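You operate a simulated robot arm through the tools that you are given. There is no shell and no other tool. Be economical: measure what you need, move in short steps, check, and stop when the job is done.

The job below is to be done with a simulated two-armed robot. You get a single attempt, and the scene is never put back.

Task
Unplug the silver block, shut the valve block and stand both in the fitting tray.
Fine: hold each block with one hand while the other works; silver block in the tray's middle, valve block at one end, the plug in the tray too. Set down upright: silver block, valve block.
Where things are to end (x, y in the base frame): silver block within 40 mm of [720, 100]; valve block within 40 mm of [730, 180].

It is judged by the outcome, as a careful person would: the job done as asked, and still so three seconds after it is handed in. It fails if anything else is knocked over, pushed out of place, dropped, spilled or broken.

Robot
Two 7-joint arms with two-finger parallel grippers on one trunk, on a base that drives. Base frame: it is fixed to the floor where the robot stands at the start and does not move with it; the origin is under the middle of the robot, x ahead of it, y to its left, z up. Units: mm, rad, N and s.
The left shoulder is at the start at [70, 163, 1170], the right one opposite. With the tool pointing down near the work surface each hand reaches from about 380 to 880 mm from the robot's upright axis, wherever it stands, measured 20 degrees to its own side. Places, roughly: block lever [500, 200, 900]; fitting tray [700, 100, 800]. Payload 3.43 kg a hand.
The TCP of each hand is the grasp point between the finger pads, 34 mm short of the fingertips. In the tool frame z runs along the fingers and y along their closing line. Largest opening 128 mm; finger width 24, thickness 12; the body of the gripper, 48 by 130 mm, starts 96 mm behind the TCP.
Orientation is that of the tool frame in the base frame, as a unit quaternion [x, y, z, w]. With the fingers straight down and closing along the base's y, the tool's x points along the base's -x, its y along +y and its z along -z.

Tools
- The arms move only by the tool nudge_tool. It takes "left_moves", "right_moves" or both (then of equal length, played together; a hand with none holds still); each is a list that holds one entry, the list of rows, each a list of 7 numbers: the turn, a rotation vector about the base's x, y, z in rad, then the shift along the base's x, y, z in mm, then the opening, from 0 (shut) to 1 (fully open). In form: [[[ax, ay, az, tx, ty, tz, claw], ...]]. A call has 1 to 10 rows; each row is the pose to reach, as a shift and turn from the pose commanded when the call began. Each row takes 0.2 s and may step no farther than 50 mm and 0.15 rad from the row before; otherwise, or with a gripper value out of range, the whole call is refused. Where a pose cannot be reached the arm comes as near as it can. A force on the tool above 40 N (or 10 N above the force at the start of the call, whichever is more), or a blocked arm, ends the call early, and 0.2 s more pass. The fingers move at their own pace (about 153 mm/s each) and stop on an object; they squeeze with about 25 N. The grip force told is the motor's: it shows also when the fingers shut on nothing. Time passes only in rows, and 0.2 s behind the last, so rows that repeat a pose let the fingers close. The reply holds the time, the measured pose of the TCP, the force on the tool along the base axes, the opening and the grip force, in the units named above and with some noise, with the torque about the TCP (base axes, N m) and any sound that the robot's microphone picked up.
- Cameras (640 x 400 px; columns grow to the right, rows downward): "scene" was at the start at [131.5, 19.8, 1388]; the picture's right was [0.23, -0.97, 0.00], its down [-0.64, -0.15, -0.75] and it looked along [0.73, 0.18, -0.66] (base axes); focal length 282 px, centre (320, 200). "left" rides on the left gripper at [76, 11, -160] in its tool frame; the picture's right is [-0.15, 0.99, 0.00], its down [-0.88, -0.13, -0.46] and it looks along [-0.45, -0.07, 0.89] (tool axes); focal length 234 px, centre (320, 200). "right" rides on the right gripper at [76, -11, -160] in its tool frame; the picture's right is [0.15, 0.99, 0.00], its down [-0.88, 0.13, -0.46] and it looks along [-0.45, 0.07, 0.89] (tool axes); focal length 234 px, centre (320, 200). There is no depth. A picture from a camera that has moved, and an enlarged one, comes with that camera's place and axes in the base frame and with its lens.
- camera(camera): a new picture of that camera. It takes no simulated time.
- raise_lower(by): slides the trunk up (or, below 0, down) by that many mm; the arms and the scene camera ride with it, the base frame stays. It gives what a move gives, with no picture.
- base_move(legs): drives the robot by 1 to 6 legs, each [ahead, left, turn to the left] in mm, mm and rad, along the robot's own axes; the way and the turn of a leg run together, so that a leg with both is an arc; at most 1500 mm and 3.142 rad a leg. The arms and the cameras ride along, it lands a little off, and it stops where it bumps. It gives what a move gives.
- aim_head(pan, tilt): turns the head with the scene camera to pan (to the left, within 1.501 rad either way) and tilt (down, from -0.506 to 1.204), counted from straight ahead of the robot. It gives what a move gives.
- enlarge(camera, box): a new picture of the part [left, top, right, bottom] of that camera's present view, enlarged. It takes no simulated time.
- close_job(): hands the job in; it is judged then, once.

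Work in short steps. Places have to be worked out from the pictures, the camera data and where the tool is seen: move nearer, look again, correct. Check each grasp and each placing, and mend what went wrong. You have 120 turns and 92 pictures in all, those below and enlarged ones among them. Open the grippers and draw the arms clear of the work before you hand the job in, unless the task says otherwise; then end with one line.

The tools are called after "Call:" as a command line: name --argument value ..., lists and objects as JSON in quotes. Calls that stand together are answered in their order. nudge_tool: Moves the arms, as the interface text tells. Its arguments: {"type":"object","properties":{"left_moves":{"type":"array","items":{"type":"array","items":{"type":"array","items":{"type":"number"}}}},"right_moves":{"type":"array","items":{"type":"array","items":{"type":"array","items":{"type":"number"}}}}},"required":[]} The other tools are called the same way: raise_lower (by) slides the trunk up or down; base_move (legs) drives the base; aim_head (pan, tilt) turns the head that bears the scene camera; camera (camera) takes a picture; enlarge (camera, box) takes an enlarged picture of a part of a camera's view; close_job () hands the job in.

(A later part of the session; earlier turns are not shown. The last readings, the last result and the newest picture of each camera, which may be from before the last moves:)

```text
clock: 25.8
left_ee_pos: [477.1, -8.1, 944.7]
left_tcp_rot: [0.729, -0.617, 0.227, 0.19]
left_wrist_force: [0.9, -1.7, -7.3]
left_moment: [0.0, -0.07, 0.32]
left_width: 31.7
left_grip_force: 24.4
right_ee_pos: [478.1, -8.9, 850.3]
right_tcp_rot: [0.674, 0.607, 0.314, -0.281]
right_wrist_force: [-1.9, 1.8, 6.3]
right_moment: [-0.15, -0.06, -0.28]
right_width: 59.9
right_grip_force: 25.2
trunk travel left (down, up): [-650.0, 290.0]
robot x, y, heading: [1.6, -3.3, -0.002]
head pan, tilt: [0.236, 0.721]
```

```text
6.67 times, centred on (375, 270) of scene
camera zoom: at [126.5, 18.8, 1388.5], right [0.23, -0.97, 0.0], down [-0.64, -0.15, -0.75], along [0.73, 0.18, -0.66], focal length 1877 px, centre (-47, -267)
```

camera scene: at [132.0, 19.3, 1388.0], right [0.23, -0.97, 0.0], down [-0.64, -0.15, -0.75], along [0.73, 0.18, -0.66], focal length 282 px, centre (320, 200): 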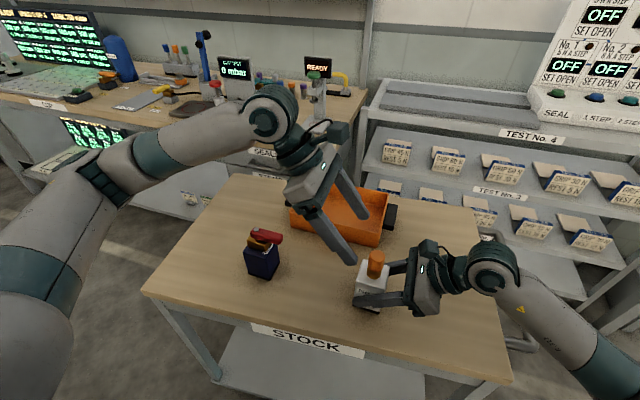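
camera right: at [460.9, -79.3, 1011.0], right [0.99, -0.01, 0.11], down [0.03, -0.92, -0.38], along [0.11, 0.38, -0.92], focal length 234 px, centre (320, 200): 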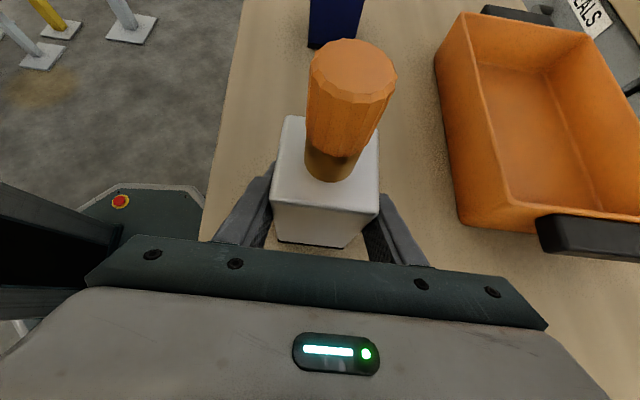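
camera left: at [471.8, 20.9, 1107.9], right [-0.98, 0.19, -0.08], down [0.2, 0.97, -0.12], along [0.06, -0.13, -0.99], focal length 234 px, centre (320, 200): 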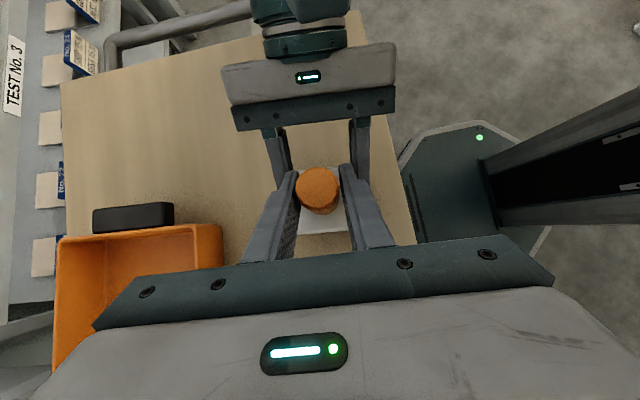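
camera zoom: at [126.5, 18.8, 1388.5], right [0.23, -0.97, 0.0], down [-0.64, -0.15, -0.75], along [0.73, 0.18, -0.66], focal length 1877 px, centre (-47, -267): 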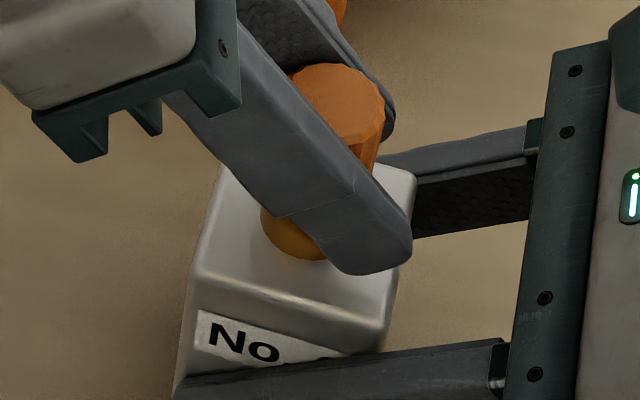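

No latch is visible. The fingers now sit on the cap's flats, which can take more torque, so I regrip lower and test a firmer CCW twist.

Call:
nudge_tool --left_moves '[[[0, 0, 0, 0, 0, 0, 0.4], [0, 0, 0, 0.5, 0, -6, 0.4], [0, 0, 0, 0.5, 0, -12, 0.4], [0, 0, 0, 0.5, 0, -12, 0.0], [0, 0, 0, 0.5, 0, -12, 0.0], [0, 0, 0, 0.5, 0, -12, 0.0]]]'

Call:
nudge_tool --left_moves '[[[0, 0, 0.04, 0, 0, 0, 0.0], [0, 0, 0.08, 0, 0, 0, 0.0], [0, 0, 0.12, 0, 0, 0, 0.0]]]'

Call:
nudge_tool --left_moves '[[[0, 0, 0.05, 0, 0, 0, 0.0], [0, 0, 0.1, 0, 0, 0, 0.0], [0, 0, 0.15, 0, 0, 0, 0.0]]]'

Call:
enlarge --camera "right" --box '[240, 20, 400, 200]'

```text
clock: 27.4
left_ee_pos: [478.2, -10.3, 932.2]
left_tcp_rot: [0.728, -0.617, 0.228, 0.191]
left_wrist_force: [-0.4, -1.6, 0.5]
left_moment: [0.01, 0.25, 0.04]
left_width: 31.8
left_grip_force: 24.8
right_ee_pos: [478.8, -9.7, 849.3]
right_tcp_rot: [0.673, 0.607, 0.314, -0.282]
right_wrist_force: [-0.6, 0.8, 3.7]
right_moment: [-0.09, -0.07, 0.01]
right_width: 59.9
right_grip_force: 24.9
trunk travel left (down, up): [-650.0, 290.0]
robot x, y, heading: [1.5, -0.3, -0.001]
head pan, tilt: [0.236, 0.721]
stopped in row 6 (left hand): the force on the tool passed its limit (the readings are from after the stop); the commanded pose is now the measured one
```

```text
clock: 27.9
left_ee_pos: [479.7, -9.0, 933.1]
left_tcp_rot: [0.742, -0.598, 0.239, 0.187]
left_wrist_force: [-8.7, 5.1, 10.0]
left_moment: [-0.04, 0.34, 0.06]
left_width: 31.2
left_grip_force: 24.8
left hand out of reach, approached as far as the arm can: row 2
right_ee_pos: [479.7, -10.9, 850.8]
right_tcp_rot: [0.676, 0.606, 0.313, -0.281]
right_wrist_force: [-5.2, -6.2, 9.8]
right_moment: [-0.02, 0.49, -0.2]
right_width: 60.0
right_grip_force: 25.0
trunk travel left (down, up): [-650.0, 290.0]
robot x, y, heading: [2.4, -3.0, 0.001]
head pan, tilt: [0.236, 0.721]
stopped in row 2 (left hand): the force on the tool passed its limit (the readings are from after the stop); the commanded pose is now the measured one
```

```text
clock: 28.3
left_ee_pos: [478.4, -10.7, 931.8]
left_tcp_rot: [0.746, -0.592, 0.243, 0.185]
left_wrist_force: [-10.0, 6.8, 12.7]
left_moment: [-0.09, 0.25, 0.06]
left_width: 31.2
left_grip_force: 24.5
left hand out of reach, approached as far as the arm can: row 1
right_ee_pos: [478.7, -11.3, 849.9]
right_tcp_rot: [0.676, 0.605, 0.313, -0.281]
right_wrist_force: [-5.1, -5.8, 10.8]
right_moment: [0.01, 0.47, -0.36]
right_width: 60.0
right_grip_force: 25.1
trunk travel left (down, up): [-650.0, 290.0]
robot x, y, heading: [1.4, 0.6, -0.001]
head pan, tilt: [0.236, 0.721]
stopped in row 1 (left hand): the force on the tool passed its limit (the readings are from after the stop); the commanded pose is now the measured one
```

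```text
2.22 times, centred on (320, 110) of right
camera zoom: at [459.7, -80.9, 1011.8], right [0.99, -0.02, 0.11], down [0.03, -0.93, -0.38], along [0.11, 0.38, -0.92], focal length 520 px, centre (320, 400)
```

zoom: 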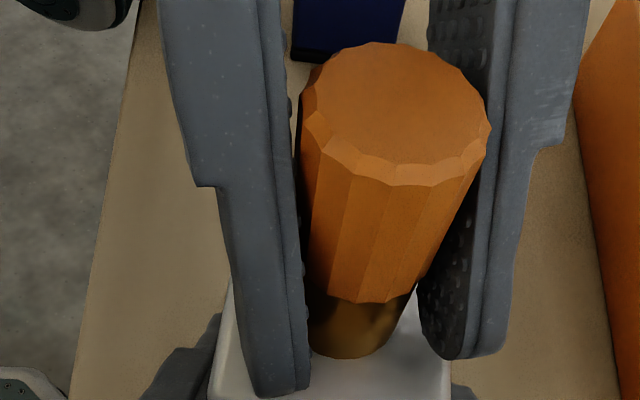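

The twist has no effect and the left wrist is at its limit. I'll back off, look at the plug, and go vertical for a cleaner, centred grip.

Call:
nudge_tool --left_moves '[[[0, 0, 0, 0, 0, 0, 0.4], [0, 0, 0, 2, 12, 20, 0.5], [0.079, -0.016, -0.109, 3, 20, 50, 0.5], [0.157, -0.032, -0.2175, 3, 20, 80, 0.5], [0.236, -0.048, -0.326, 3, 15, 90, 0.5], [0.3145, -0.064, -0.435, 2, 10, 95, 0.5], [0.393, -0.08, -0.544, 2, 5, 95, 0.5], [0.472, -0.096, -0.6525, 2, 2, 95, 0.5], [0.55, -0.112, -0.761, 2, 2, 95, 0.5], [0.629, -0.128, -0.87, 2, 2, 95, 0.5]]]'

Call:
enlarge --camera "scene" --box '[330, 230, 410, 310]'

Call:
camera --camera "left"

```text
clock: 30.5
left_ee_pos: [484.3, -8.4, 1026.0]
left_tcp_rot: [-0.436, 0.9, 0.0, 0.001]
left_wrist_force: [-0.3, 0.0, 0.5]
left_moment: [0.02, -0.02, 0.02]
left_width: 64.4
left_grip_force: 0.0
left hand out of reach, approached as far as the arm can: row 2, 3, 4, 5
right_ee_pos: [482.1, -11.3, 847.9]
right_tcp_rot: [0.677, 0.605, 0.312, -0.28]
right_wrist_force: [8.6, 1.2, 15.1]
right_moment: [0.06, -0.43, 0.31]
right_width: 60.1
right_grip_force: 24.4
trunk travel left (down, up): [-650.0, 290.0]
robot x, y, heading: [-0.3, -1.5, 0.003]
head pan, tilt: [0.236, 0.721]
```

```text
5.00 times, centred on (370, 270) of scene
camera zoom: at [130.9, 19.4, 1388.1], right [0.23, -0.97, 0.0], down [-0.64, -0.15, -0.75], along [0.73, 0.18, -0.66], focal length 1408 px, centre (70, -150)
```

zoom: 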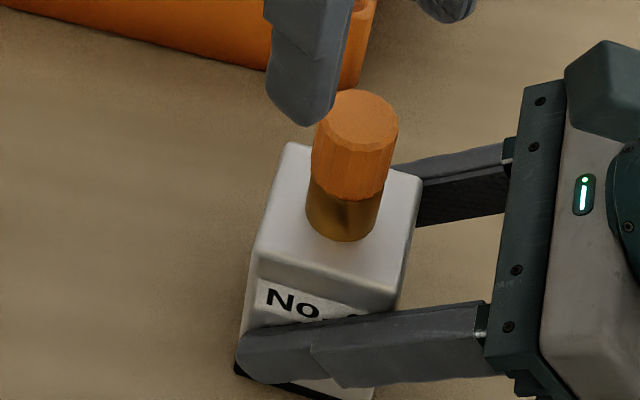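

```text
56 pictures are left
camera left: at [428.2, -60.0, 1184.8], right [-0.69, 0.73, 0.0], down [0.65, 0.61, 0.46], along [0.33, 0.31, -0.89], focal length 234 px, centre (320, 200)
```

left: 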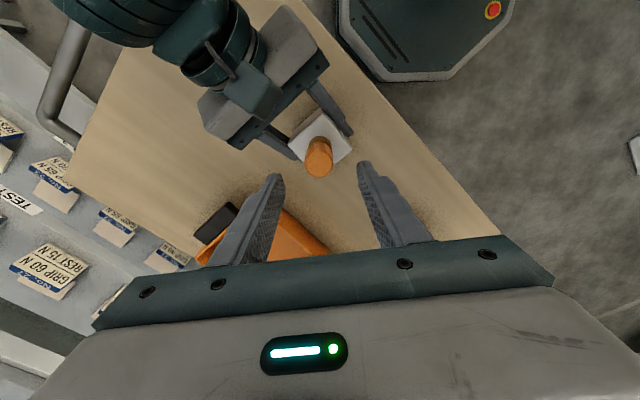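

Comparing pictures, the cap has actually risen about 4 mm against the brass, so the plug does creep out under a steady pull. I grip it vertically at about (486,-7,938) and keep pulling.

Call:
nudge_tool --left_moves '[[[0, 0, 0, 1, 0, -40, 0.5], [0, 0, 0, 2, 1, -75, 0.5], [0, 0, 0, 2, 1, -88, 0.5], [0, 0, 0, 2, 1, -88, 0.0], [0, 0, 0, 2, 1, -88, 0.0], [0, 0, 0, 2, 1, -88, 0.0]]]'

Call:
enlarge --camera "right" --box '[220, 0, 440, 200]'

```text
clock: 31.9
left_ee_pos: [485.0, -7.9, 937.1]
left_tcp_rot: [-0.437, 0.9, 0.002, 0.001]
left_wrist_force: [-12.5, 9.1, 1.3]
left_moment: [0.46, 0.31, 0.37]
left_width: 29.4
left_grip_force: 25.2
right_ee_pos: [483.0, -11.4, 848.0]
right_tcp_rot: [0.677, 0.605, 0.312, -0.28]
right_wrist_force: [14.2, -5.6, 11.7]
right_moment: [0.27, 0.0, -0.23]
right_width: 60.0
right_grip_force: 24.5
trunk travel left (down, up): [-650.0, 290.0]
robot x, y, heading: [1.4, 0.0, 0.001]
head pan, tilt: [0.236, 0.721]
```

```text
2.00 times, centred on (330, 100) of right
camera zoom: at [462.6, -80.7, 1010.1], right [0.99, -0.02, 0.11], down [0.03, -0.93, -0.37], along [0.11, 0.37, -0.92], focal length 468 px, centre (300, 400)
```

zoom: 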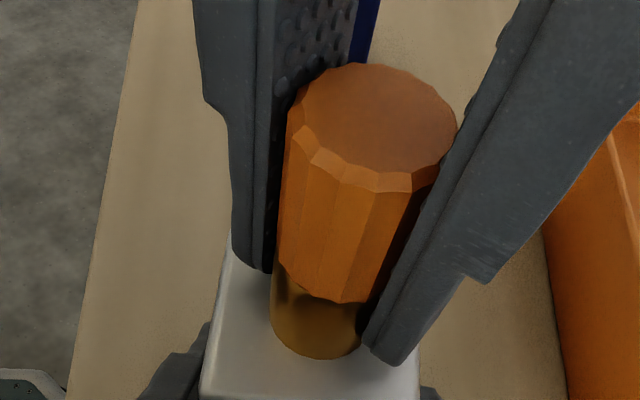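

Call:
nudge_tool --left_moves '[[[0, 0, 0, -1.5, 1, 0.5, 0.0], [0, 0, 0, -2, 1.5, 1, 0.0], [0, 0, 0, -2, 1.5, 2, 0.0]]]'

Call:
nudge_tool --left_moves '[[[0, 0, 0, 0, 0, 1, 0.0], [0, 0, 0, 0, 0, 2, 0.0]]]'

Call:
nudge_tool --left_moves '[[[0, 0, 0, 0, 0, 1, 0.0], [0, 0, 0, 0, 0, 2, 0.0]]]'

Call:
enlarge --camera "right" --box '[220, 0, 440, 200]'

```text
clock: 32.7
left_ee_pos: [485.1, -5.5, 938.1]
left_tcp_rot: [-0.437, 0.9, 0.001, -0.001]
left_wrist_force: [-2.4, 1.1, -11.5]
left_moment: [0.11, 0.15, 0.4]
left_width: 29.3
left_grip_force: 24.7
right_ee_pos: [482.4, -9.7, 846.6]
right_tcp_rot: [0.677, 0.605, 0.311, -0.282]
right_wrist_force: [3.0, -2.3, 14.5]
right_moment: [0.06, -0.14, -0.45]
right_width: 59.7
right_grip_force: 25.2
trunk travel left (down, up): [-650.0, 290.0]
robot x, y, heading: [2.3, -1.7, -0.002]
head pan, tilt: [0.236, 0.721]
```

```text
clock: 33.3
left_ee_pos: [484.6, -6.9, 940.9]
left_tcp_rot: [-0.436, 0.9, 0.0, 0.0]
left_wrist_force: [1.4, -1.4, -10.6]
left_moment: [0.13, 0.01, 0.38]
left_width: 29.5
left_grip_force: 25.1
right_ee_pos: [481.2, -9.7, 847.7]
right_tcp_rot: [0.678, 0.605, 0.311, -0.281]
right_wrist_force: [-1.8, 1.3, 13.2]
right_moment: [-0.16, -0.21, -0.37]
right_width: 59.6
right_grip_force: 25.4
trunk travel left (down, up): [-650.0, 290.0]
robot x, y, heading: [1.2, 4.5, -0.006]
head pan, tilt: [0.236, 0.721]
```

```text
clock: 33.9
left_ee_pos: [485.5, -6.5, 943.3]
left_tcp_rot: [-0.438, 0.899, -0.001, -0.001]
left_wrist_force: [4.7, -2.3, -10.8]
left_moment: [0.07, -0.1, 0.42]
left_width: 29.3
left_grip_force: 24.6
right_ee_pos: [483.3, -11.2, 847.5]
right_tcp_rot: [0.677, 0.605, 0.311, -0.281]
right_wrist_force: [-4.9, 2.9, 11.3]
right_moment: [-0.34, -0.41, -0.34]
right_width: 60.0
right_grip_force: 24.6
trunk travel left (down, up): [-650.0, 290.0]
robot x, y, heading: [-1.9, 0.9, -0.001]
head pan, tilt: [0.236, 0.721]
```

```text
2.00 times, centred on (330, 100) of right
camera zoom: at [462.9, -80.6, 1009.4], right [0.99, -0.02, 0.11], down [0.03, -0.93, -0.38], along [0.11, 0.38, -0.92], focal length 468 px, centre (300, 400)
```

zoom: 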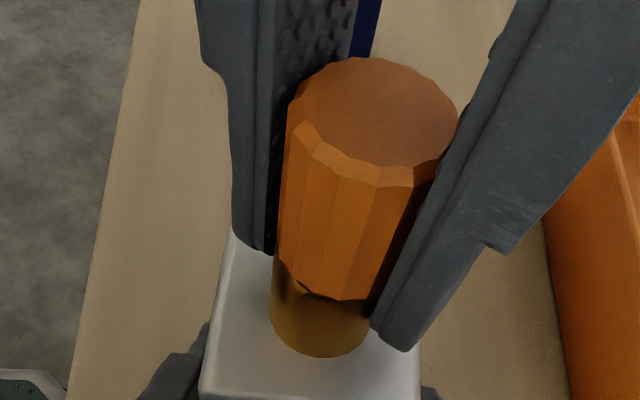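

The grip width of 29 mm and a steady z-moment suggest the hand is off-centre on the cap. I check from the left camera.

Call:
enlarge --camera "left" --box '[240, 100, 400, 250]'

Call:
enlarge --camera "scene" --box '[330, 220, 420, 310]'

```text
2.67 times, centred on (320, 175) of left
camera zoom: at [429.5, -57.4, 1102.7], right [-0.69, 0.73, 0.0], down [0.65, 0.61, 0.46], along [0.33, 0.31, -0.89], focal length 624 px, centre (320, 267)
```

zoom: 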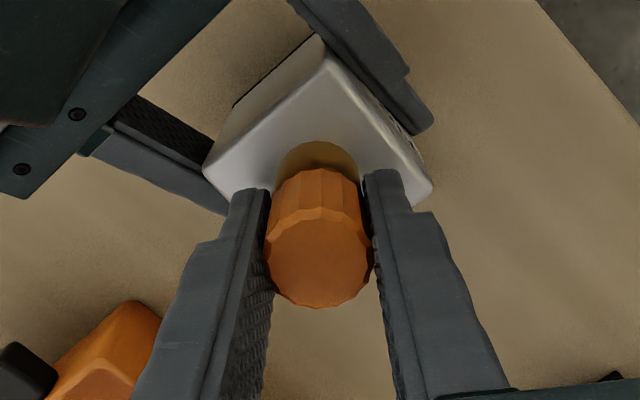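

```text
4.44 times, centred on (375, 265) of scene
camera zoom: at [131.7, 19.4, 1387.9], right [0.23, -0.97, 0.0], down [-0.64, -0.15, -0.75], along [0.73, 0.18, -0.66], focal length 1252 px, centre (76, -89)
```

zoom: 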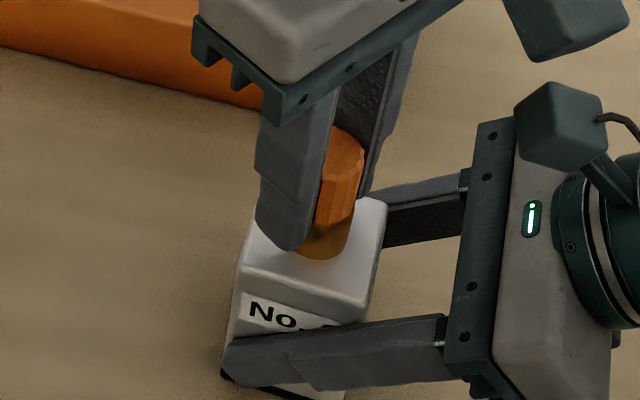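

Careful comparison of the right-camera views shows the brass exposure slowly growing (0.109 → 0.126 rad), so the plug is coming out a few mm at a time. I regrip a bit lower and continue, keeping side loads small.

Call:
nudge_tool --left_moves '[[[0, 0, 0, 0, 0, 0, 0.4], [0, 0, -0.06, -1, 1, -5, 0.4], [0, 0, -0.06, -1, 1, -5, 0.0], [0, 0, -0.06, -1, 1, -5, 0.0], [0, 0, -0.06, -1, 1, -5, 0.0], [0, 0, -0.06, -1, 1, -3, 0.0]]]'

Call:
nudge_tool --left_moves '[[[0, 0, 0, 0, 0, 2, 0.0], [0, 0, 0, 0, 0, 4, 0.0], [0, 0, 0, 0, 0, 6, 0.0], [0, 0, 0, 0, 0, 8, 0.0], [0, 0, 0, 0, 0, 10, 0.0]]]'

Call:
enlarge --camera "right" --box '[220, 0, 440, 200]'

```text
clock: 35.3
left_ee_pos: [483.6, -5.6, 940.0]
left_tcp_rot: [-0.41, 0.912, 0.0, 0.0]
left_wrist_force: [17.7, -15.5, -7.5]
left_moment: [-0.6, -0.81, 0.49]
left_width: 30.3
left_grip_force: 24.9
right_ee_pos: [480.4, -9.4, 848.1]
right_tcp_rot: [0.677, 0.604, 0.312, -0.281]
right_wrist_force: [-17.9, 15.3, 6.2]
right_moment: [-0.77, -0.86, -0.38]
right_width: 60.2
right_grip_force: 25.0
trunk travel left (down, up): [-650.0, 290.0]
robot x, y, heading: [-1.0, 2.7, 0.004]
head pan, tilt: [0.236, 0.721]
```

```text
clock: 36.5
left_ee_pos: [483.9, -5.1, 950.4]
left_tcp_rot: [-0.408, 0.913, 0.0, -0.001]
left_wrist_force: [11.6, -7.9, -15.7]
left_moment: [-0.32, -0.45, 0.41]
left_width: 30.6
left_grip_force: 25.3
right_ee_pos: [482.7, -11.8, 848.7]
right_tcp_rot: [0.677, 0.604, 0.312, -0.28]
right_wrist_force: [-10.4, 8.3, 10.3]
right_moment: [-0.39, -0.72, -0.32]
right_width: 60.8
right_grip_force: 24.7
trunk travel left (down, up): [-650.0, 290.0]
robot x, y, heading: [1.8, 2.6, -0.003]
head pan, tilt: [0.236, 0.721]
```

```text
2.00 times, centred on (330, 100) of right
camera zoom: at [463.4, -81.0, 1009.7], right [0.99, -0.02, 0.11], down [0.03, -0.93, -0.38], along [0.11, 0.38, -0.92], focal length 468 px, centre (300, 400)
```

zoom: 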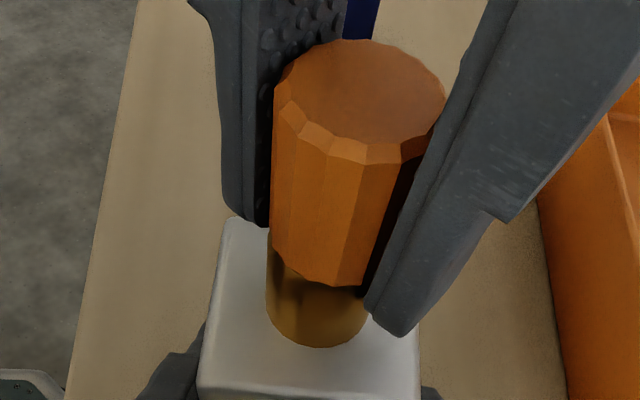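

The whole block seems to be creeping upward in the right grip. I check its height above the table.

Call:
enlarge --camera "scene" --box '[320, 225, 420, 325]'

Call:
camera --camera "right"

```text
4.00 times, centred on (370, 275) of scene
camera zoom: at [131.6, 19.4, 1387.9], right [0.23, -0.97, 0.0], down [-0.64, -0.15, -0.75], along [0.73, 0.18, -0.66], focal length 1126 px, centre (120, -100)
```

zoom: 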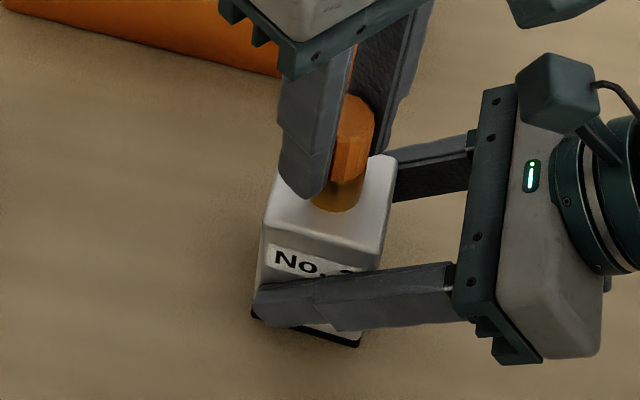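

```text
49 pictures are left
camera right: at [463.4, -81.0, 1009.7], right [0.99, -0.02, 0.11], down [0.03, -0.93, -0.38], along [0.11, 0.38, -0.92], focal length 234 px, centre (320, 200)
```

right: 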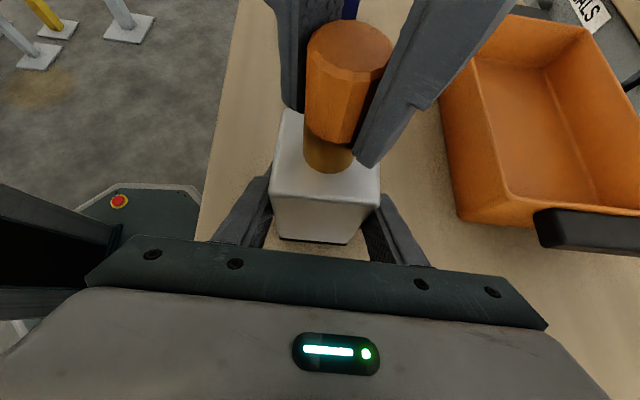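

Both grips creep under slow pulling. I let the block settle back on the table by opening the right hand while the left holds the cap and lowers it, then regrip.

Call:
nudge_tool --left_moves '[[[0, 0, 0, 0, 0, 0, 0.0], [0, 0, 0, -1, 1, 0, 0.0], [0, 0, 0, -1, 1, -2, 0.0], [0, 0, 0, -1, 1, -4, 0.0]]]' --right_moves '[[[0, 0, 0, 0, 0, 0, 0.55], [0, 0, 0, 0, 0, 0, 0.6], [0, 0, 0, 0, 0, 0, 0.6], [0, 0, 0, 0, 0, 0, 0.6]]]'

Call:
enlarge --camera "scene" --box '[320, 225, 420, 325]'

```text
clock: 37.5
left_ee_pos: [482.6, -5.4, 948.8]
left_tcp_rot: [-0.41, 0.912, -0.001, 0.002]
left_wrist_force: [4.4, -0.4, 16.9]
left_moment: [-0.03, -0.04, 0.04]
left_width: 28.5
left_grip_force: 25.6
right_ee_pos: [481.9, -11.2, 849.0]
right_tcp_rot: [0.677, 0.605, 0.312, -0.28]
right_wrist_force: [0.0, -0.7, -0.3]
right_moment: [0.02, -0.01, -0.02]
right_width: 76.8
right_grip_force: 0.1
trunk travel left (down, up): [-650.0, 290.0]
robot x, y, heading: [3.8, -3.5, 0.001]
head pan, tilt: [0.236, 0.721]
```

```text
4.00 times, centred on (370, 275) of scene
camera zoom: at [130.3, 19.4, 1388.5], right [0.23, -0.97, 0.0], down [-0.64, -0.15, -0.75], along [0.73, 0.18, -0.66], focal length 1126 px, centre (120, -100)
```

zoom: 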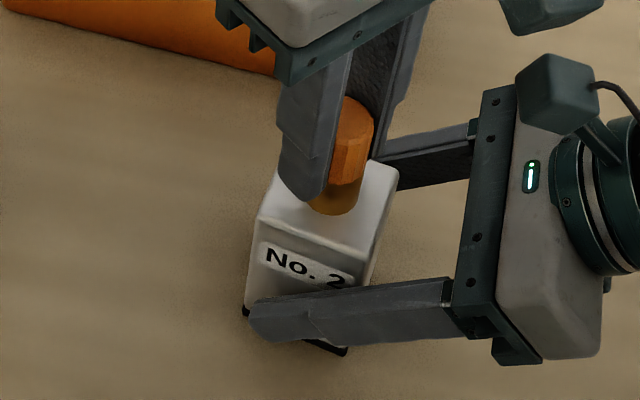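

Block is seated and its yaw relaxed. I open the left, lower it, re-close the right on the block, then the left on the cap with no preload.

Call:
nudge_tool --left_moves '[[[0, 0, 0, 0, 0, 0, 0.4], [0, 0, 0, 0, 0, -5, 0.4], [0, 0, 0, 0, 0, -11, 0.4], [0, 0, 0, 0, 0, -11, 0.4], [0, 0, 0, 0, 0, -11, 0.4], [0, 0, 0, 0, 0, -11, 0.2], [0, 0, 0, 0, 0, -11, 0], [0, 0, 0, 0, 0, -11, 0]]]' --right_moves '[[[0, 0, 0, 0, 0, 0, 0.6], [0, 0, 0, 0, 0, -2, 0.6], [0, 0, 0, 0, 0, -4, 0.3], [0, 0, 0, 0, 0, -4, 0], [0, 0, 0, 0, 0, -4, 0], [0, 0, 0, 0, 0, -4, 0], [0, 0, 0, 0, 0, -4, 0], [0, 0, 0, 0, 0, -4, 0]]]'

Call:
enlarge --camera "right" --box '[220, 0, 440, 200]'

```text
clock: 39.3
left_ee_pos: [482.6, -6.7, 936.7]
left_tcp_rot: [-0.41, 0.912, -0.001, 0.001]
left_wrist_force: [16.7, -14.8, -0.2]
left_moment: [-0.64, -0.21, 0.45]
left_width: 30.2
left_grip_force: 25.1
right_ee_pos: [481.0, -10.9, 844.7]
right_tcp_rot: [0.676, 0.605, 0.313, -0.282]
right_wrist_force: [-9.1, 8.9, 15.4]
right_moment: [-0.17, -0.98, -0.45]
right_width: 60.0
right_grip_force: 24.9
trunk travel left (down, up): [-650.0, 290.0]
robot x, y, heading: [0.7, -2.4, 0.005]
head pan, tilt: [0.236, 0.721]
```

```text
2.00 times, centred on (330, 100) of right
camera zoom: at [462.4, -81.2, 1006.2], right [0.99, -0.01, 0.11], down [0.03, -0.93, -0.38], along [0.11, 0.38, -0.92], focal length 468 px, centre (300, 400)
```

zoom: 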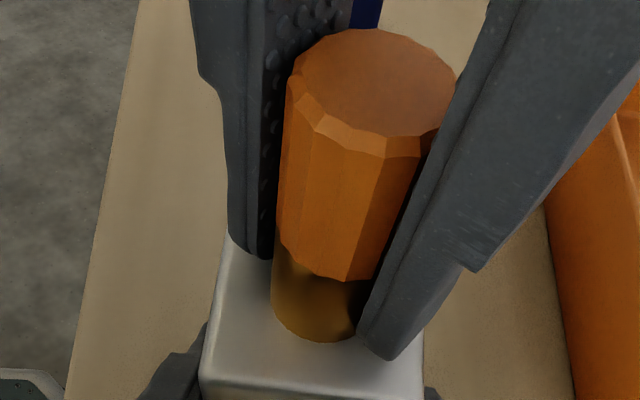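

Call:
nudge_tool --left_moves '[[[0, 0, 0.05, 1.5, -1.5, 0, 0], [0, 0, 0.1, 3, -3, 0, 0]]]'

Call:
nudge_tool --left_moves '[[[0, 0, 0.05, 0, 0, 0, 0], [0, 0, 0.1, 0, 0, 0, 0]]]'

```text
clock: 39.9
left_ee_pos: [482.9, -6.2, 935.6]
left_tcp_rot: [-0.454, 0.891, 0.002, -0.001]
left_wrist_force: [-5.5, 2.8, 7.3]
left_moment: [0.15, 0.07, -0.6]
left_width: 28.8
left_grip_force: 24.7
right_ee_pos: [481.3, -11.6, 844.5]
right_tcp_rot: [0.678, 0.604, 0.312, -0.279]
right_wrist_force: [0.1, 3.1, 6.6]
right_moment: [0.58, 0.14, 0.76]
right_width: 60.2
right_grip_force: 24.9
trunk travel left (down, up): [-650.0, 290.0]
robot x, y, heading: [-2.9, 0.5, 0.002]
head pan, tilt: [0.236, 0.721]
```

```text
clock: 40.5
left_ee_pos: [484.3, -5.7, 934.9]
left_tcp_rot: [-0.499, 0.867, 0.001, 0.001]
left_wrist_force: [-11.1, 13.6, 3.6]
left_moment: [0.58, 0.16, -0.62]
left_width: 30.3
left_grip_force: 25.3
right_ee_pos: [482.2, -12.0, 843.5]
right_tcp_rot: [0.679, 0.604, 0.312, -0.278]
right_wrist_force: [4.6, -9.8, 4.7]
right_moment: [0.51, 0.77, 0.48]
right_width: 60.2
right_grip_force: 24.7
trunk travel left (down, up): [-650.0, 290.0]
robot x, y, heading: [-2.3, 1.1, 0.004]
head pan, tilt: [0.236, 0.721]
```

The cap behaves like a hexagon with flats at yaw ≈0.89 (width 28.5 mm), and my first grips were corner-to-corner. I align to the flats and re-centre before pulling.

Call:
nudge_tool --left_moves '[[[0, 0, -0.08, -0.5, 1, 0, 0], [0, 0, -0.15, -1, 1.5, 0, 0], [0, 0, -0.15, -1, 1.5, 0, 0.3], [0, 0, -0.15, -1, 1.5, 0, 0.3], [0, 0, -0.15, -1, 1.5, 1, 0], [0, 0, -0.15, -1, 1.5, 1, 0], [0, 0, -0.15, -1, 1.5, 1, 0]]]'

```text
clock: 42.1
left_ee_pos: [485.5, -5.2, 937.1]
left_tcp_rot: [-0.432, 0.902, 0.001, 0.001]
left_wrist_force: [-1.1, 1.9, -4.7]
left_moment: [0.61, -0.26, 0.4]
left_width: 29.2
left_grip_force: 25.6
right_ee_pos: [482.7, -10.8, 843.3]
right_tcp_rot: [0.677, 0.605, 0.311, -0.281]
right_wrist_force: [-1.1, -2.7, 6.4]
right_moment: [-0.5, 0.28, -0.43]
right_width: 59.9
right_grip_force: 24.8
trunk travel left (down, up): [-650.0, 290.0]
robot x, y, heading: [-1.9, 2.7, -0.005]
head pan, tilt: [0.236, 0.721]
```

Call:
nudge_tool --left_moves '[[[0, 0, 0.025, 0, 0, 0, 0], [0, 0, 0.025, 0, 0, 0, 0], [0, 0, 0.025, 0, 0, 15, 0], [0, 0, 0.025, 0, 0, 15, 0]]]'

Call:
enlarge --camera "right" --box '[220, 0, 440, 200]'

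```text
clock: 43.1
left_ee_pos: [485.4, -6.3, 952.3]
left_tcp_rot: [-0.443, 0.897, 0.0, -0.001]
left_wrist_force: [-1.3, -3.2, -16.7]
left_moment: [-0.02, 0.19, 0.42]
left_width: 29.0
left_grip_force: 24.9
right_ee_pos: [481.8, -11.3, 844.2]
right_tcp_rot: [0.677, 0.604, 0.313, -0.281]
right_wrist_force: [1.8, 3.7, 10.8]
right_moment: [-0.24, -0.03, -0.43]
right_width: 60.1
right_grip_force: 25.3
trunk travel left (down, up): [-650.0, 290.0]
robot x, y, heading: [0.8, -0.8, -0.004]
head pan, tilt: [0.236, 0.721]
```

```text
2.00 times, centred on (330, 100) of right
camera zoom: at [463.6, -80.8, 1006.0], right [0.99, -0.02, 0.11], down [0.03, -0.93, -0.38], along [0.11, 0.38, -0.92], focal length 468 px, centre (300, 400)
```

zoom: 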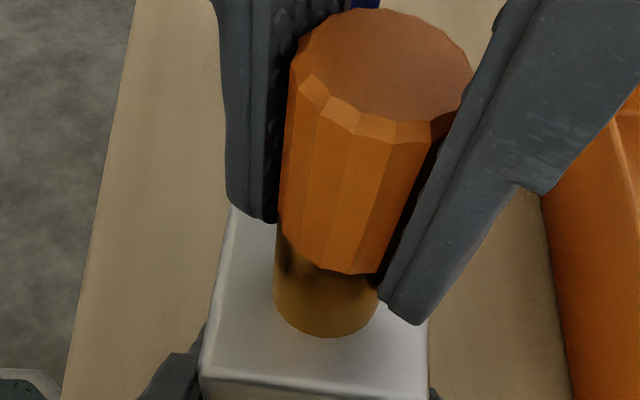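

The readings explain it: 17 N on the left is 11 N on the right plus the block's weight, so the block slides up in the right grip. A better hold is right fingers lying horizontally across the block's top, straddling the brass and pressing down. First I lower the block to the table.

Call:
nudge_tool --left_moves '[[[0, 0, 0, 0, 0, 0, 0], [0, 0, 0, 0, 0, 0, 0], [0, 0, 0, 0, 0, -3, 0], [0, 0, 0, 0, 0, -6, 0], [0, 0, 0, 0, 0, -8, 0]]]' --right_moves '[[[0, 0, 0, 0, 0, 0, 0.55], [0, 0, 0, 0, 0, 0, 0.7], [0, 0, 0, 0, 0, 0, 0.7], [0, 0, 0, 0, 0, 0, 0.7], [0, 0, 0, 0, 0, 0, 0.7]]]'

Call:
enlarge --camera "scene" --box '[320, 225, 420, 325]'

```text
clock: 44.3
left_ee_pos: [484.3, -4.2, 944.2]
left_tcp_rot: [-0.444, 0.896, -0.001, 0.002]
left_wrist_force: [2.2, 2.3, 16.6]
left_moment: [0.24, 0.07, -0.07]
left_width: 29.0
left_grip_force: 25.2
right_ee_pos: [481.9, -10.1, 845.0]
right_tcp_rot: [0.677, 0.604, 0.313, -0.281]
right_wrist_force: [-0.7, -0.6, 0.0]
right_moment: [0.0, 0.01, 0.02]
right_width: 89.6
right_grip_force: 0.2
trunk travel left (down, up): [-650.0, 290.0]
robot x, y, heading: [-0.9, -0.6, -0.002]
head pan, tilt: [0.236, 0.721]
```

```text
4.00 times, centred on (370, 275) of scene
camera zoom: at [129.9, 19.8, 1388.4], right [0.23, -0.97, 0.0], down [-0.64, -0.15, -0.75], along [0.73, 0.18, -0.66], focal length 1126 px, centre (120, -100)
```

zoom: 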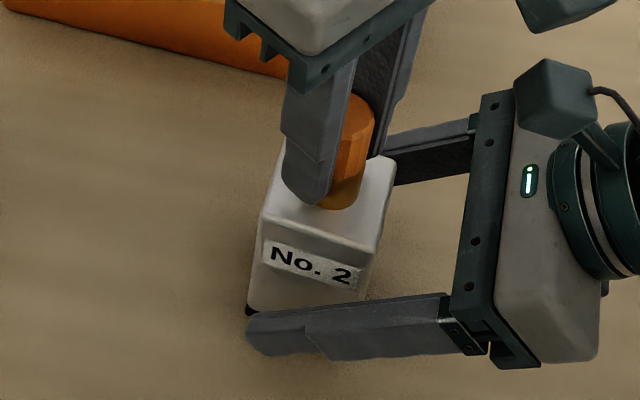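

Block is seated. I open the left and raise it slightly, retreat the right hand along its axis, and then rotate it to horizontal.

Call:
nudge_tool --left_moves '[[[0, 0, 0, 0, 0, 0, 0.4], [0, 0, 0, 0, 0, 0, 0.5], [0, 0, 0, 0, 0, 20, 0.5], [0, 0, 0, 0, 0, 30, 0.5], [0, 0, 0, 0, 0, 30, 0.5], [0, 0, 0, 0, 0, 30, 0.5], [0, 0, 0, 0, 0, 30, 0.5], [0, 0, 0, 0, 0, 30, 0.5], [0, 0, 0, 0, 0, 30, 0.5]]]' --right_moves '[[[0, 0, 0, -3, -25, 21, 0.7], [0, 0, 0, -6, -50, 42, 0.7], [0, 0, 0, -9, -80, 66, 0.7], [0, 0, 0, -10, -110, 85, 0.7], [0.139, -0.0146, 0, -8, -130, 85, 0.7], [0.278, -0.0292, 0, -6, -135, 85, 0.7], [0.417, -0.0438, 0, -4, -135, 80, 0.7], [0.556, -0.0584, 0, -2, -135, 75, 0.7], [0.696, -0.073, 0, 0, -135, 70, 0.7]]]'

Call:
camera --camera "scene"

Call:
camera --camera "right"

```text
clock: 46.3
left_ee_pos: [484.7, -5.7, 974.2]
left_tcp_rot: [-0.443, 0.896, -0.001, 0.0]
left_wrist_force: [0.2, 0.2, 0.6]
left_moment: [0.01, 0.0, 0.0]
left_width: 63.8
left_grip_force: 0.1
right_ee_pos: [481.2, -146.2, 916.2]
right_tcp_rot: [0.529, 0.471, 0.524, -0.472]
right_wrist_force: [-0.6, -0.2, -1.0]
right_moment: [0.01, 0.01, -0.01]
right_width: 89.8
right_grip_force: 0.1
trunk travel left (down, up): [-650.0, 290.0]
robot x, y, heading: [-5.2, -2.2, -0.002]
head pan, tilt: [0.236, 0.721]
```

```text
44 pictures are left
camera scene: at [131.3, 19.5, 1388.1], right [0.23, -0.97, 0.0], down [-0.64, -0.15, -0.75], along [0.73, 0.18, -0.66], focal length 282 px, centre (320, 200)
```

scene: 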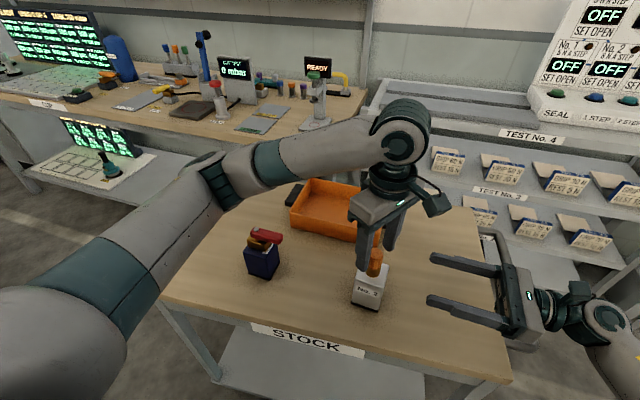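

```text
43 pictures are left
camera right: at [454.0, -302.5, 991.6], right [0.98, -0.11, 0.14], down [0.07, -0.47, -0.88], along [0.16, 0.88, -0.45], focal length 234 px, centre (320, 200)
```

right: 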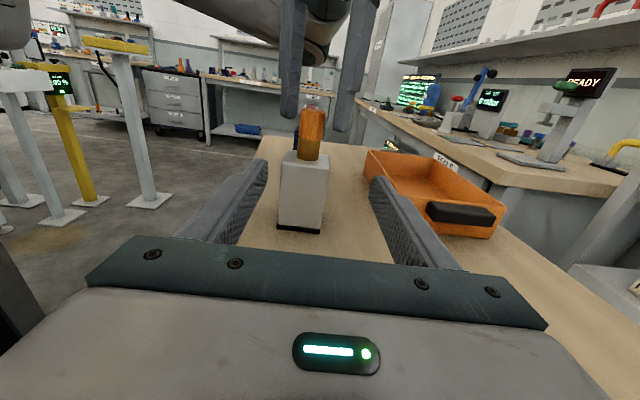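

Horizontal pose reached, with a good side view. I zoom in on the plug.

Call:
enlarge --camera "right" --box '[250, 90, 370, 240]'

```text
2.67 times, centred on (310, 165) of right
camera zoom: at [454.0, -302.5, 991.6], right [0.98, -0.11, 0.14], down [0.07, -0.47, -0.88], along [0.16, 0.88, -0.45], focal length 624 px, centre (347, 293)
```

zoom: 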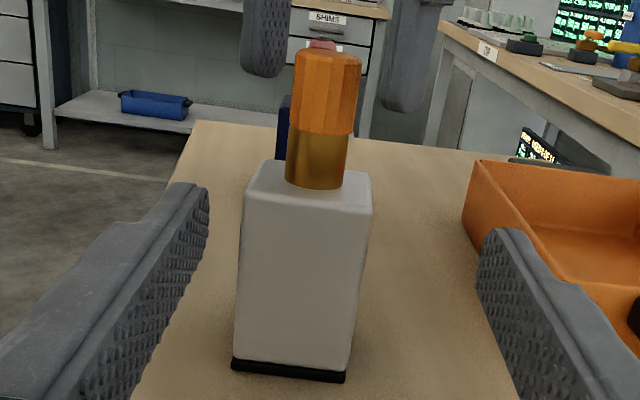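

Brass centre is at about (484,-8), block top ≈890, cap bottom ≈919, so the plug is still fully in. I slide the right fingers over the block's top, on either side of the brass.

Call:
nudge_tool --right_moves '[[[0, 0, 0, 0, 30, -2, 0.6], [0, 0, 0, 0.5, 60, -4, 0.6], [0, 0, 0, 1, 90, -6, 0.6], [0, 0, 0, 1.3, 110, -7, 0.55], [0, 0, 0, 1.3, 124, -8, 0.4], [0, 0, 0, 1.3, 124, -9, 0.35]]]'

Call:
camera --camera "right"

Call:
enlarge --camera "scene" --box '[320, 225, 420, 325]'

```text
clock: 47.7
left_ee_pos: [484.9, -7.3, 973.5]
left_tcp_rot: [-0.443, 0.896, 0.001, 0.001]
left_wrist_force: [0.6, -0.2, 0.8]
left_moment: [-0.01, 0.0, 0.0]
left_width: 64.0
left_grip_force: 0.1
right_ee_pos: [483.0, -22.6, 908.1]
right_tcp_rot: [0.528, 0.471, 0.525, -0.472]
right_wrist_force: [0.7, -6.8, 12.6]
right_moment: [0.14, 0.11, -0.05]
right_width: 59.8
right_grip_force: 25.2
trunk travel left (down, up): [-650.0, 290.0]
robot x, y, heading: [2.7, -2.3, 0.001]
head pan, tilt: [0.236, 0.721]
```

```text
41 pictures are left
camera right: at [454.4, -179.4, 983.6], right [0.98, -0.11, 0.14], down [0.07, -0.47, -0.88], along [0.16, 0.88, -0.45], focal length 234 px, centre (320, 200)
```

right: 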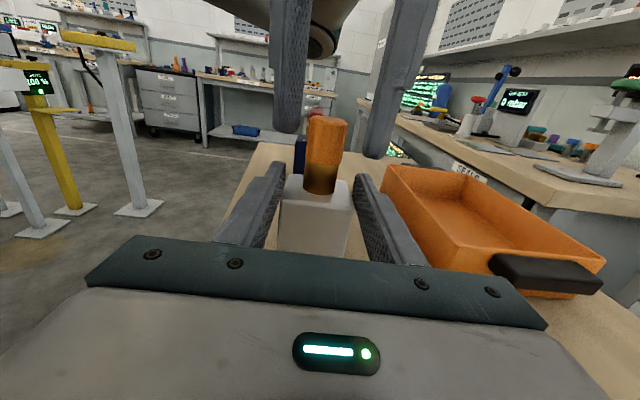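

```text
4.00 times, centred on (370, 275) of scene
camera zoom: at [130.1, 18.1, 1388.3], right [0.23, -0.97, 0.0], down [-0.64, -0.15, -0.75], along [0.73, 0.18, -0.66], focal length 1126 px, centre (120, -100)
```

zoom: 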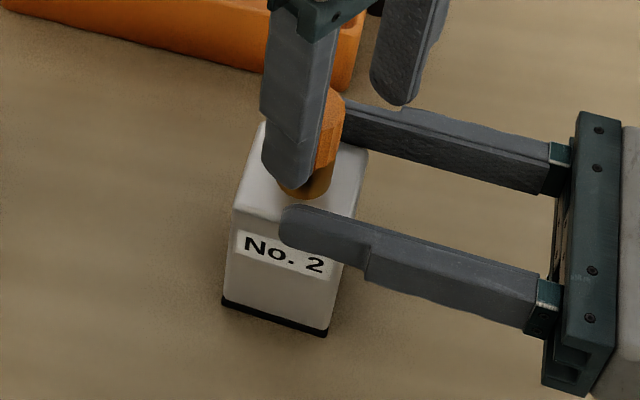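

The fingers caught the block's upper edge (60 mm wide) and nudged it about 15 mm to +y, though it's still upright. I open, raise 8 mm, then bring the fingers in over the top.

Call:
nudge_tool --right_moves '[[[0, 0, 0, 0, 0, 0, 0.6], [0, 0, 0, 0, 0, 4, 0.6], [0, 0, 0, 0, 0, 8, 0.6], [0, 0, 0, 0, 5, 10, 0.6], [0, 0, 0, 0, 5, 10, 0.6]]]'

Call:
enlarge --camera "right" --box '[220, 90, 420, 260]'

Call:
enlarge --camera "scene" --box '[320, 225, 420, 325]'

```text
clock: 48.9
left_ee_pos: [484.4, -5.9, 973.5]
left_tcp_rot: [-0.444, 0.896, 0.0, 0.0]
left_wrist_force: [0.4, 0.1, -0.2]
left_moment: [0.0, -0.02, -0.01]
left_width: 64.1
left_grip_force: 0.0
right_ee_pos: [483.2, -16.9, 914.4]
right_tcp_rot: [0.529, 0.472, 0.523, -0.473]
right_wrist_force: [0.7, 0.0, 0.7]
right_moment: [-0.02, 0.01, -0.03]
right_width: 76.9
right_grip_force: 0.0
trunk travel left (down, up): [-650.0, 290.0]
robot x, y, heading: [-4.5, 0.2, -0.004]
head pan, tilt: [0.236, 0.721]
```

```text
2.35 times, centred on (320, 175) of right
camera zoom: at [455.0, -173.5, 992.1], right [0.98, -0.11, 0.14], down [0.07, -0.47, -0.88], along [0.16, 0.88, -0.46], focal length 551 px, centre (320, 259)
```

zoom: 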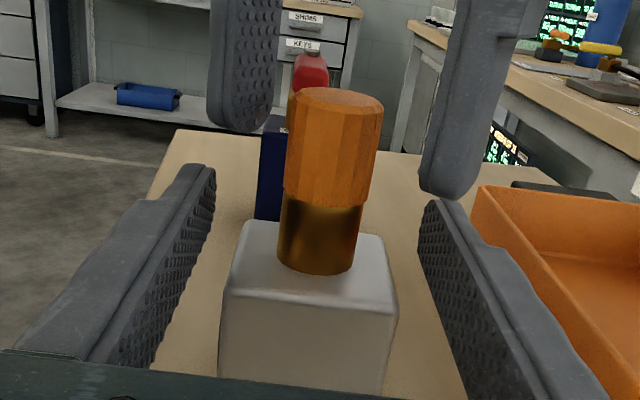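

```text
4.00 times, centred on (370, 275) of scene
camera zoom: at [131.1, 19.3, 1388.0], right [0.23, -0.97, 0.0], down [-0.64, -0.15, -0.75], along [0.73, 0.18, -0.66], focal length 1126 px, centre (120, -100)
```

zoom: 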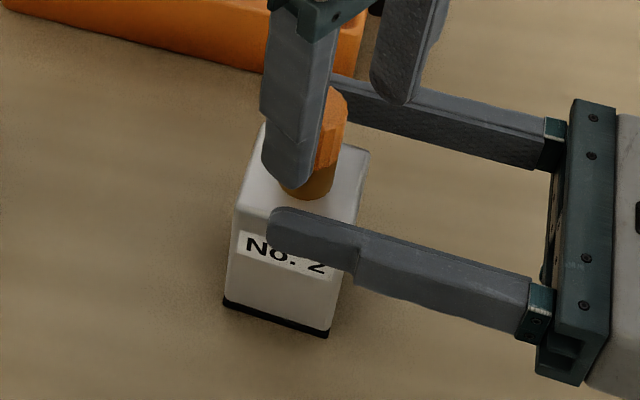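

Block centre is now at about (488,6). I shift both hands to it and close the right fingers to about 40 mm above the top, not touching the brass.

Call:
nudge_tool --left_moves '[[[0, 0, 0, 2, 6, 0, 0.5], [0, 0, 0, 4, 12, 0, 0.5], [0, 0, 0, 4, 12, 0, 0.5], [0, 0, 0, 4, 12, 0, 0.5]]]' --right_moves '[[[0, 0, 0, 1.5, 5, 0, 0.6], [0, 0, 0, 3, 10, 0, 0.5], [0, 0, 0, 3, 10, 0, 0.31], [0, 0, 0, 3, 10, 0, 0.31]]]'

Call:
enlarge --camera "right" --box '[220, 90, 420, 260]'

```text
clock: 49.9
left_ee_pos: [488.6, 7.4, 973.4]
left_tcp_rot: [-0.444, 0.896, -0.001, 0.0]
left_wrist_force: [1.0, 0.8, 0.5]
left_moment: [-0.02, -0.01, -0.01]
left_width: 64.0
left_grip_force: 0.2
right_ee_pos: [485.9, -6.3, 913.2]
right_tcp_rot: [0.529, 0.472, 0.523, -0.473]
right_wrist_force: [0.2, -0.1, -0.4]
right_moment: [-0.02, -0.02, 0.01]
right_width: 39.7
right_grip_force: 0.1
trunk travel left (down, up): [-650.0, 290.0]
robot x, y, heading: [1.2, 4.9, 0.001]
head pan, tilt: [0.236, 0.721]
```

```text
2.35 times, centred on (320, 175) of right
camera zoom: at [458.4, -162.8, 992.2], right [0.98, -0.11, 0.14], down [0.07, -0.47, -0.88], along [0.16, 0.88, -0.46], focal length 551 px, centre (320, 259)
```

zoom: 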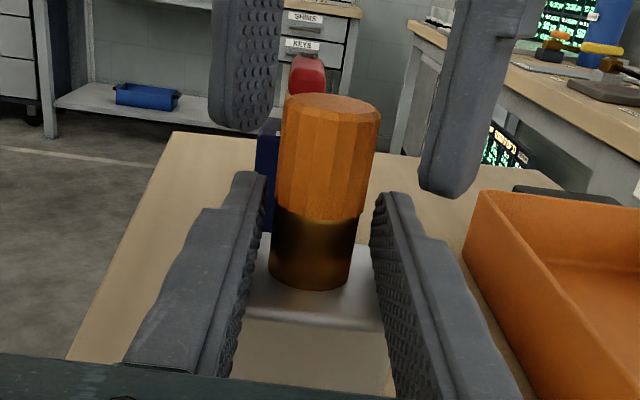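

Fingers straddle the brass over the block top. I lower the right hand gently until it presses on the block.

Call:
nudge_tool --right_moves '[[[0, 0, 0, 0, 0, -3, 0.31], [0, 0, 0, 0, 0, -5, 0.31], [0, 0, 0, 0, 0, -7, 0.31], [0, 0, 0, 0, 0, -8, 0.31]]]'

```text
clock: 50.9
left_ee_pos: [486.6, 7.4, 975.3]
left_tcp_rot: [-0.444, 0.896, 0.0, 0.001]
left_wrist_force: [0.4, 0.2, 1.2]
left_moment: [-0.01, -0.02, -0.02]
left_width: 63.9
left_grip_force: 0.0
right_ee_pos: [486.5, -6.2, 910.6]
right_tcp_rot: [0.527, 0.471, 0.527, -0.472]
right_wrist_force: [4.1, -0.3, 30.8]
right_moment: [-0.45, -0.34, 0.16]
right_width: 40.4
right_grip_force: 0.9
trunk travel left (down, up): [-650.0, 290.0]
robot x, y, heading: [1.4, -0.4, 0.002]
head pan, tilt: [0.236, 0.721]
```

Pressing with 31 N, mostly on the near edge. I tip the right fingers a hair down to share the load, then bring the left down onto the cap and close.

Call:
nudge_tool --left_moves '[[[0, 0, 0, 0.5, -1, -7, 0.5], [0, 0, 0, 0.5, -1, -14, 0.5], [0, 0, 0, 0.5, -1, -14, 0.2], [0, 0, 0, 0.5, -1, -14, 0], [0, 0, 0, 0.5, -1, -14, 0]]]' --right_moves '[[[-0.01, 0.001, 0, 0, 0, 0, 0.31], [-0.02, 0.002, 0, 0, 0, 0, 0.31], [-0.02, 0.002, 0, 0, 0, 0, 0.31], [-0.02, 0.002, 0, 0, 0, 0, 0.31], [-0.02, 0.002, 0, 0, 0, 0, 0.31]]]'

Call:
enlarge --camera "right" --box '[220, 90, 420, 260]'

```text
clock: 51.4
left_ee_pos: [488.9, 6.0, 961.1]
left_tcp_rot: [-0.444, 0.896, 0.0, 0.0]
left_wrist_force: [0.6, 0.3, -0.2]
left_moment: [0.02, 0.01, 0.02]
left_width: 64.1
left_grip_force: 0.0
right_ee_pos: [486.2, -7.0, 910.5]
right_tcp_rot: [0.53, 0.476, 0.522, -0.469]
right_wrist_force: [-4.0, 1.0, 10.5]
right_moment: [-0.12, 0.12, 0.08]
right_width: 40.5
right_grip_force: 0.9
trunk travel left (down, up): [-650.0, 290.0]
robot x, y, heading: [-0.4, 0.5, -0.002]
head pan, tilt: [0.236, 0.721]
stopped in row 2 (right hand): the force on the tool passed its limit (the readings are from after the stop); the commanded pose is now the measured one
```

```text
2.35 times, centred on (320, 175) of right
camera zoom: at [457.5, -162.4, 989.4], right [0.98, -0.11, 0.15], down [0.08, -0.48, -0.87], along [0.16, 0.87, -0.46], focal length 551 px, centre (320, 259)
```

zoom: 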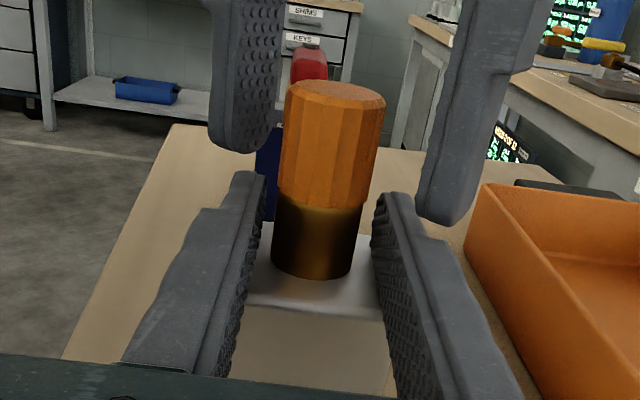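

Force limit stopped it; it now presses with about 10 N, a good state. I close the left hand on the cap.

Call:
nudge_tool --left_moves '[[[0, 0, 0, 0, 0, 0, 0.2], [0, 0, 0, 0, 0, 0, 0], [0, 0, 0, 0, 0, 0, 0], [0, 0, 0, 0, 0, 0, 0]]]'

```text
clock: 52.4
left_ee_pos: [488.0, 5.4, 963.3]
left_tcp_rot: [-0.443, 0.896, 0.001, 0.001]
left_wrist_force: [0.3, -0.2, 0.4]
left_moment: [0.0, 0.01, -0.02]
left_width: 27.3
left_grip_force: 24.6
right_ee_pos: [487.3, -6.8, 910.9]
right_tcp_rot: [0.531, 0.476, 0.522, -0.469]
right_wrist_force: [-3.3, 0.7, 17.3]
right_moment: [-0.16, 0.06, 0.02]
right_width: 40.1
right_grip_force: 0.1
trunk travel left (down, up): [-650.0, 290.0]
robot x, y, heading: [-1.5, -1.3, -0.0]
head pan, tilt: [0.236, 0.721]
```

Clean grip with no side load. I pull up.

Call:
nudge_tool --left_moves '[[[0, 0, 0, 0, 0, 3, 0], [0, 0, 0, 0, 0, 6, 0], [0, 0, 0, 0, 0, 9, 0]]]'

Call:
enlarge --camera "right" --box '[220, 90, 420, 260]'

```text
clock: 53.2
left_ee_pos: [487.8, 4.5, 972.3]
left_tcp_rot: [-0.443, 0.896, 0.0, 0.0]
left_wrist_force: [0.3, -0.7, -0.6]
left_moment: [0.0, 0.02, 0.02]
left_width: 27.4
left_grip_force: 25.0
right_ee_pos: [487.6, -6.4, 911.1]
right_tcp_rot: [0.532, 0.475, 0.523, -0.468]
right_wrist_force: [-1.4, 2.0, 19.8]
right_moment: [-0.23, 0.06, 0.0]
right_width: 40.0
right_grip_force: 0.5
trunk travel left (down, up): [-650.0, 290.0]
robot x, y, heading: [-1.6, 1.1, -0.001]
head pan, tilt: [0.236, 0.721]
```

```text
2.35 times, centred on (320, 175) of right
camera zoom: at [457.3, -162.2, 989.7], right [0.98, -0.11, 0.15], down [0.08, -0.48, -0.87], along [0.16, 0.87, -0.46], focal length 551 px, centre (320, 259)
```

zoom: 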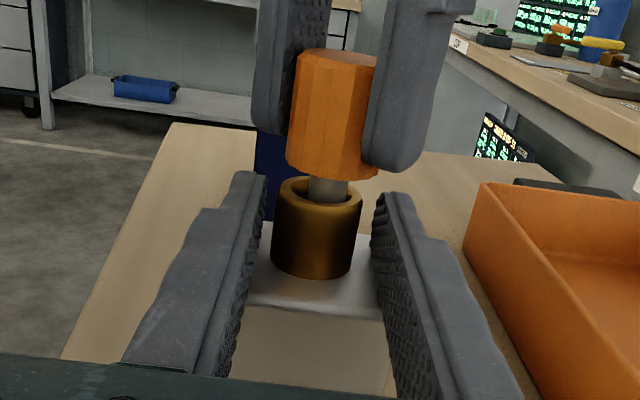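

The plug is coming out — a grey stem shows above the brass socket. I keep lifting until it's clear.

Call:
nudge_tool --left_moves '[[[0, 0, 0, 0, 0, 10, 0], [0, 0, 0, 0, 0, 25, 0], [0, 0, 0, 0, 0, 45, 0], [0, 0, 0, 0, 0, 75, 0]]]'

Call:
camera --camera "scene"

```text
clock: 54.2
left_ee_pos: [488.7, 6.5, 1047.5]
left_tcp_rot: [-0.444, 0.896, 0.001, 0.0]
left_wrist_force: [-0.1, -0.1, 0.1]
left_moment: [0.01, -0.01, -0.02]
left_width: 0.2
left_grip_force: 25.2
right_ee_pos: [486.7, -8.0, 911.0]
right_tcp_rot: [0.531, 0.475, 0.523, -0.467]
right_wrist_force: [-1.0, -1.6, 23.7]
right_moment: [-0.29, 0.05, -0.23]
right_width: 40.2
right_grip_force: 0.9
trunk travel left (down, up): [-650.0, 290.0]
robot x, y, heading: [-6.2, 1.0, 0.001]
head pan, tilt: [0.236, 0.721]
```

```text
34 pictures are left
camera scene: at [129.0, 19.7, 1388.2], right [0.23, -0.97, 0.0], down [-0.64, -0.15, -0.75], along [0.73, 0.18, -0.66], focal length 282 px, centre (320, 200)
```

scene: 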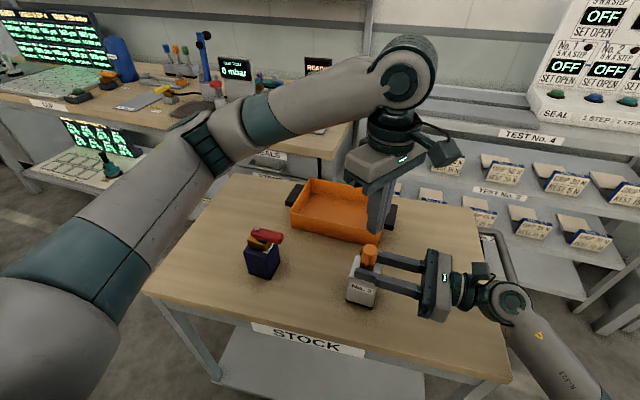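

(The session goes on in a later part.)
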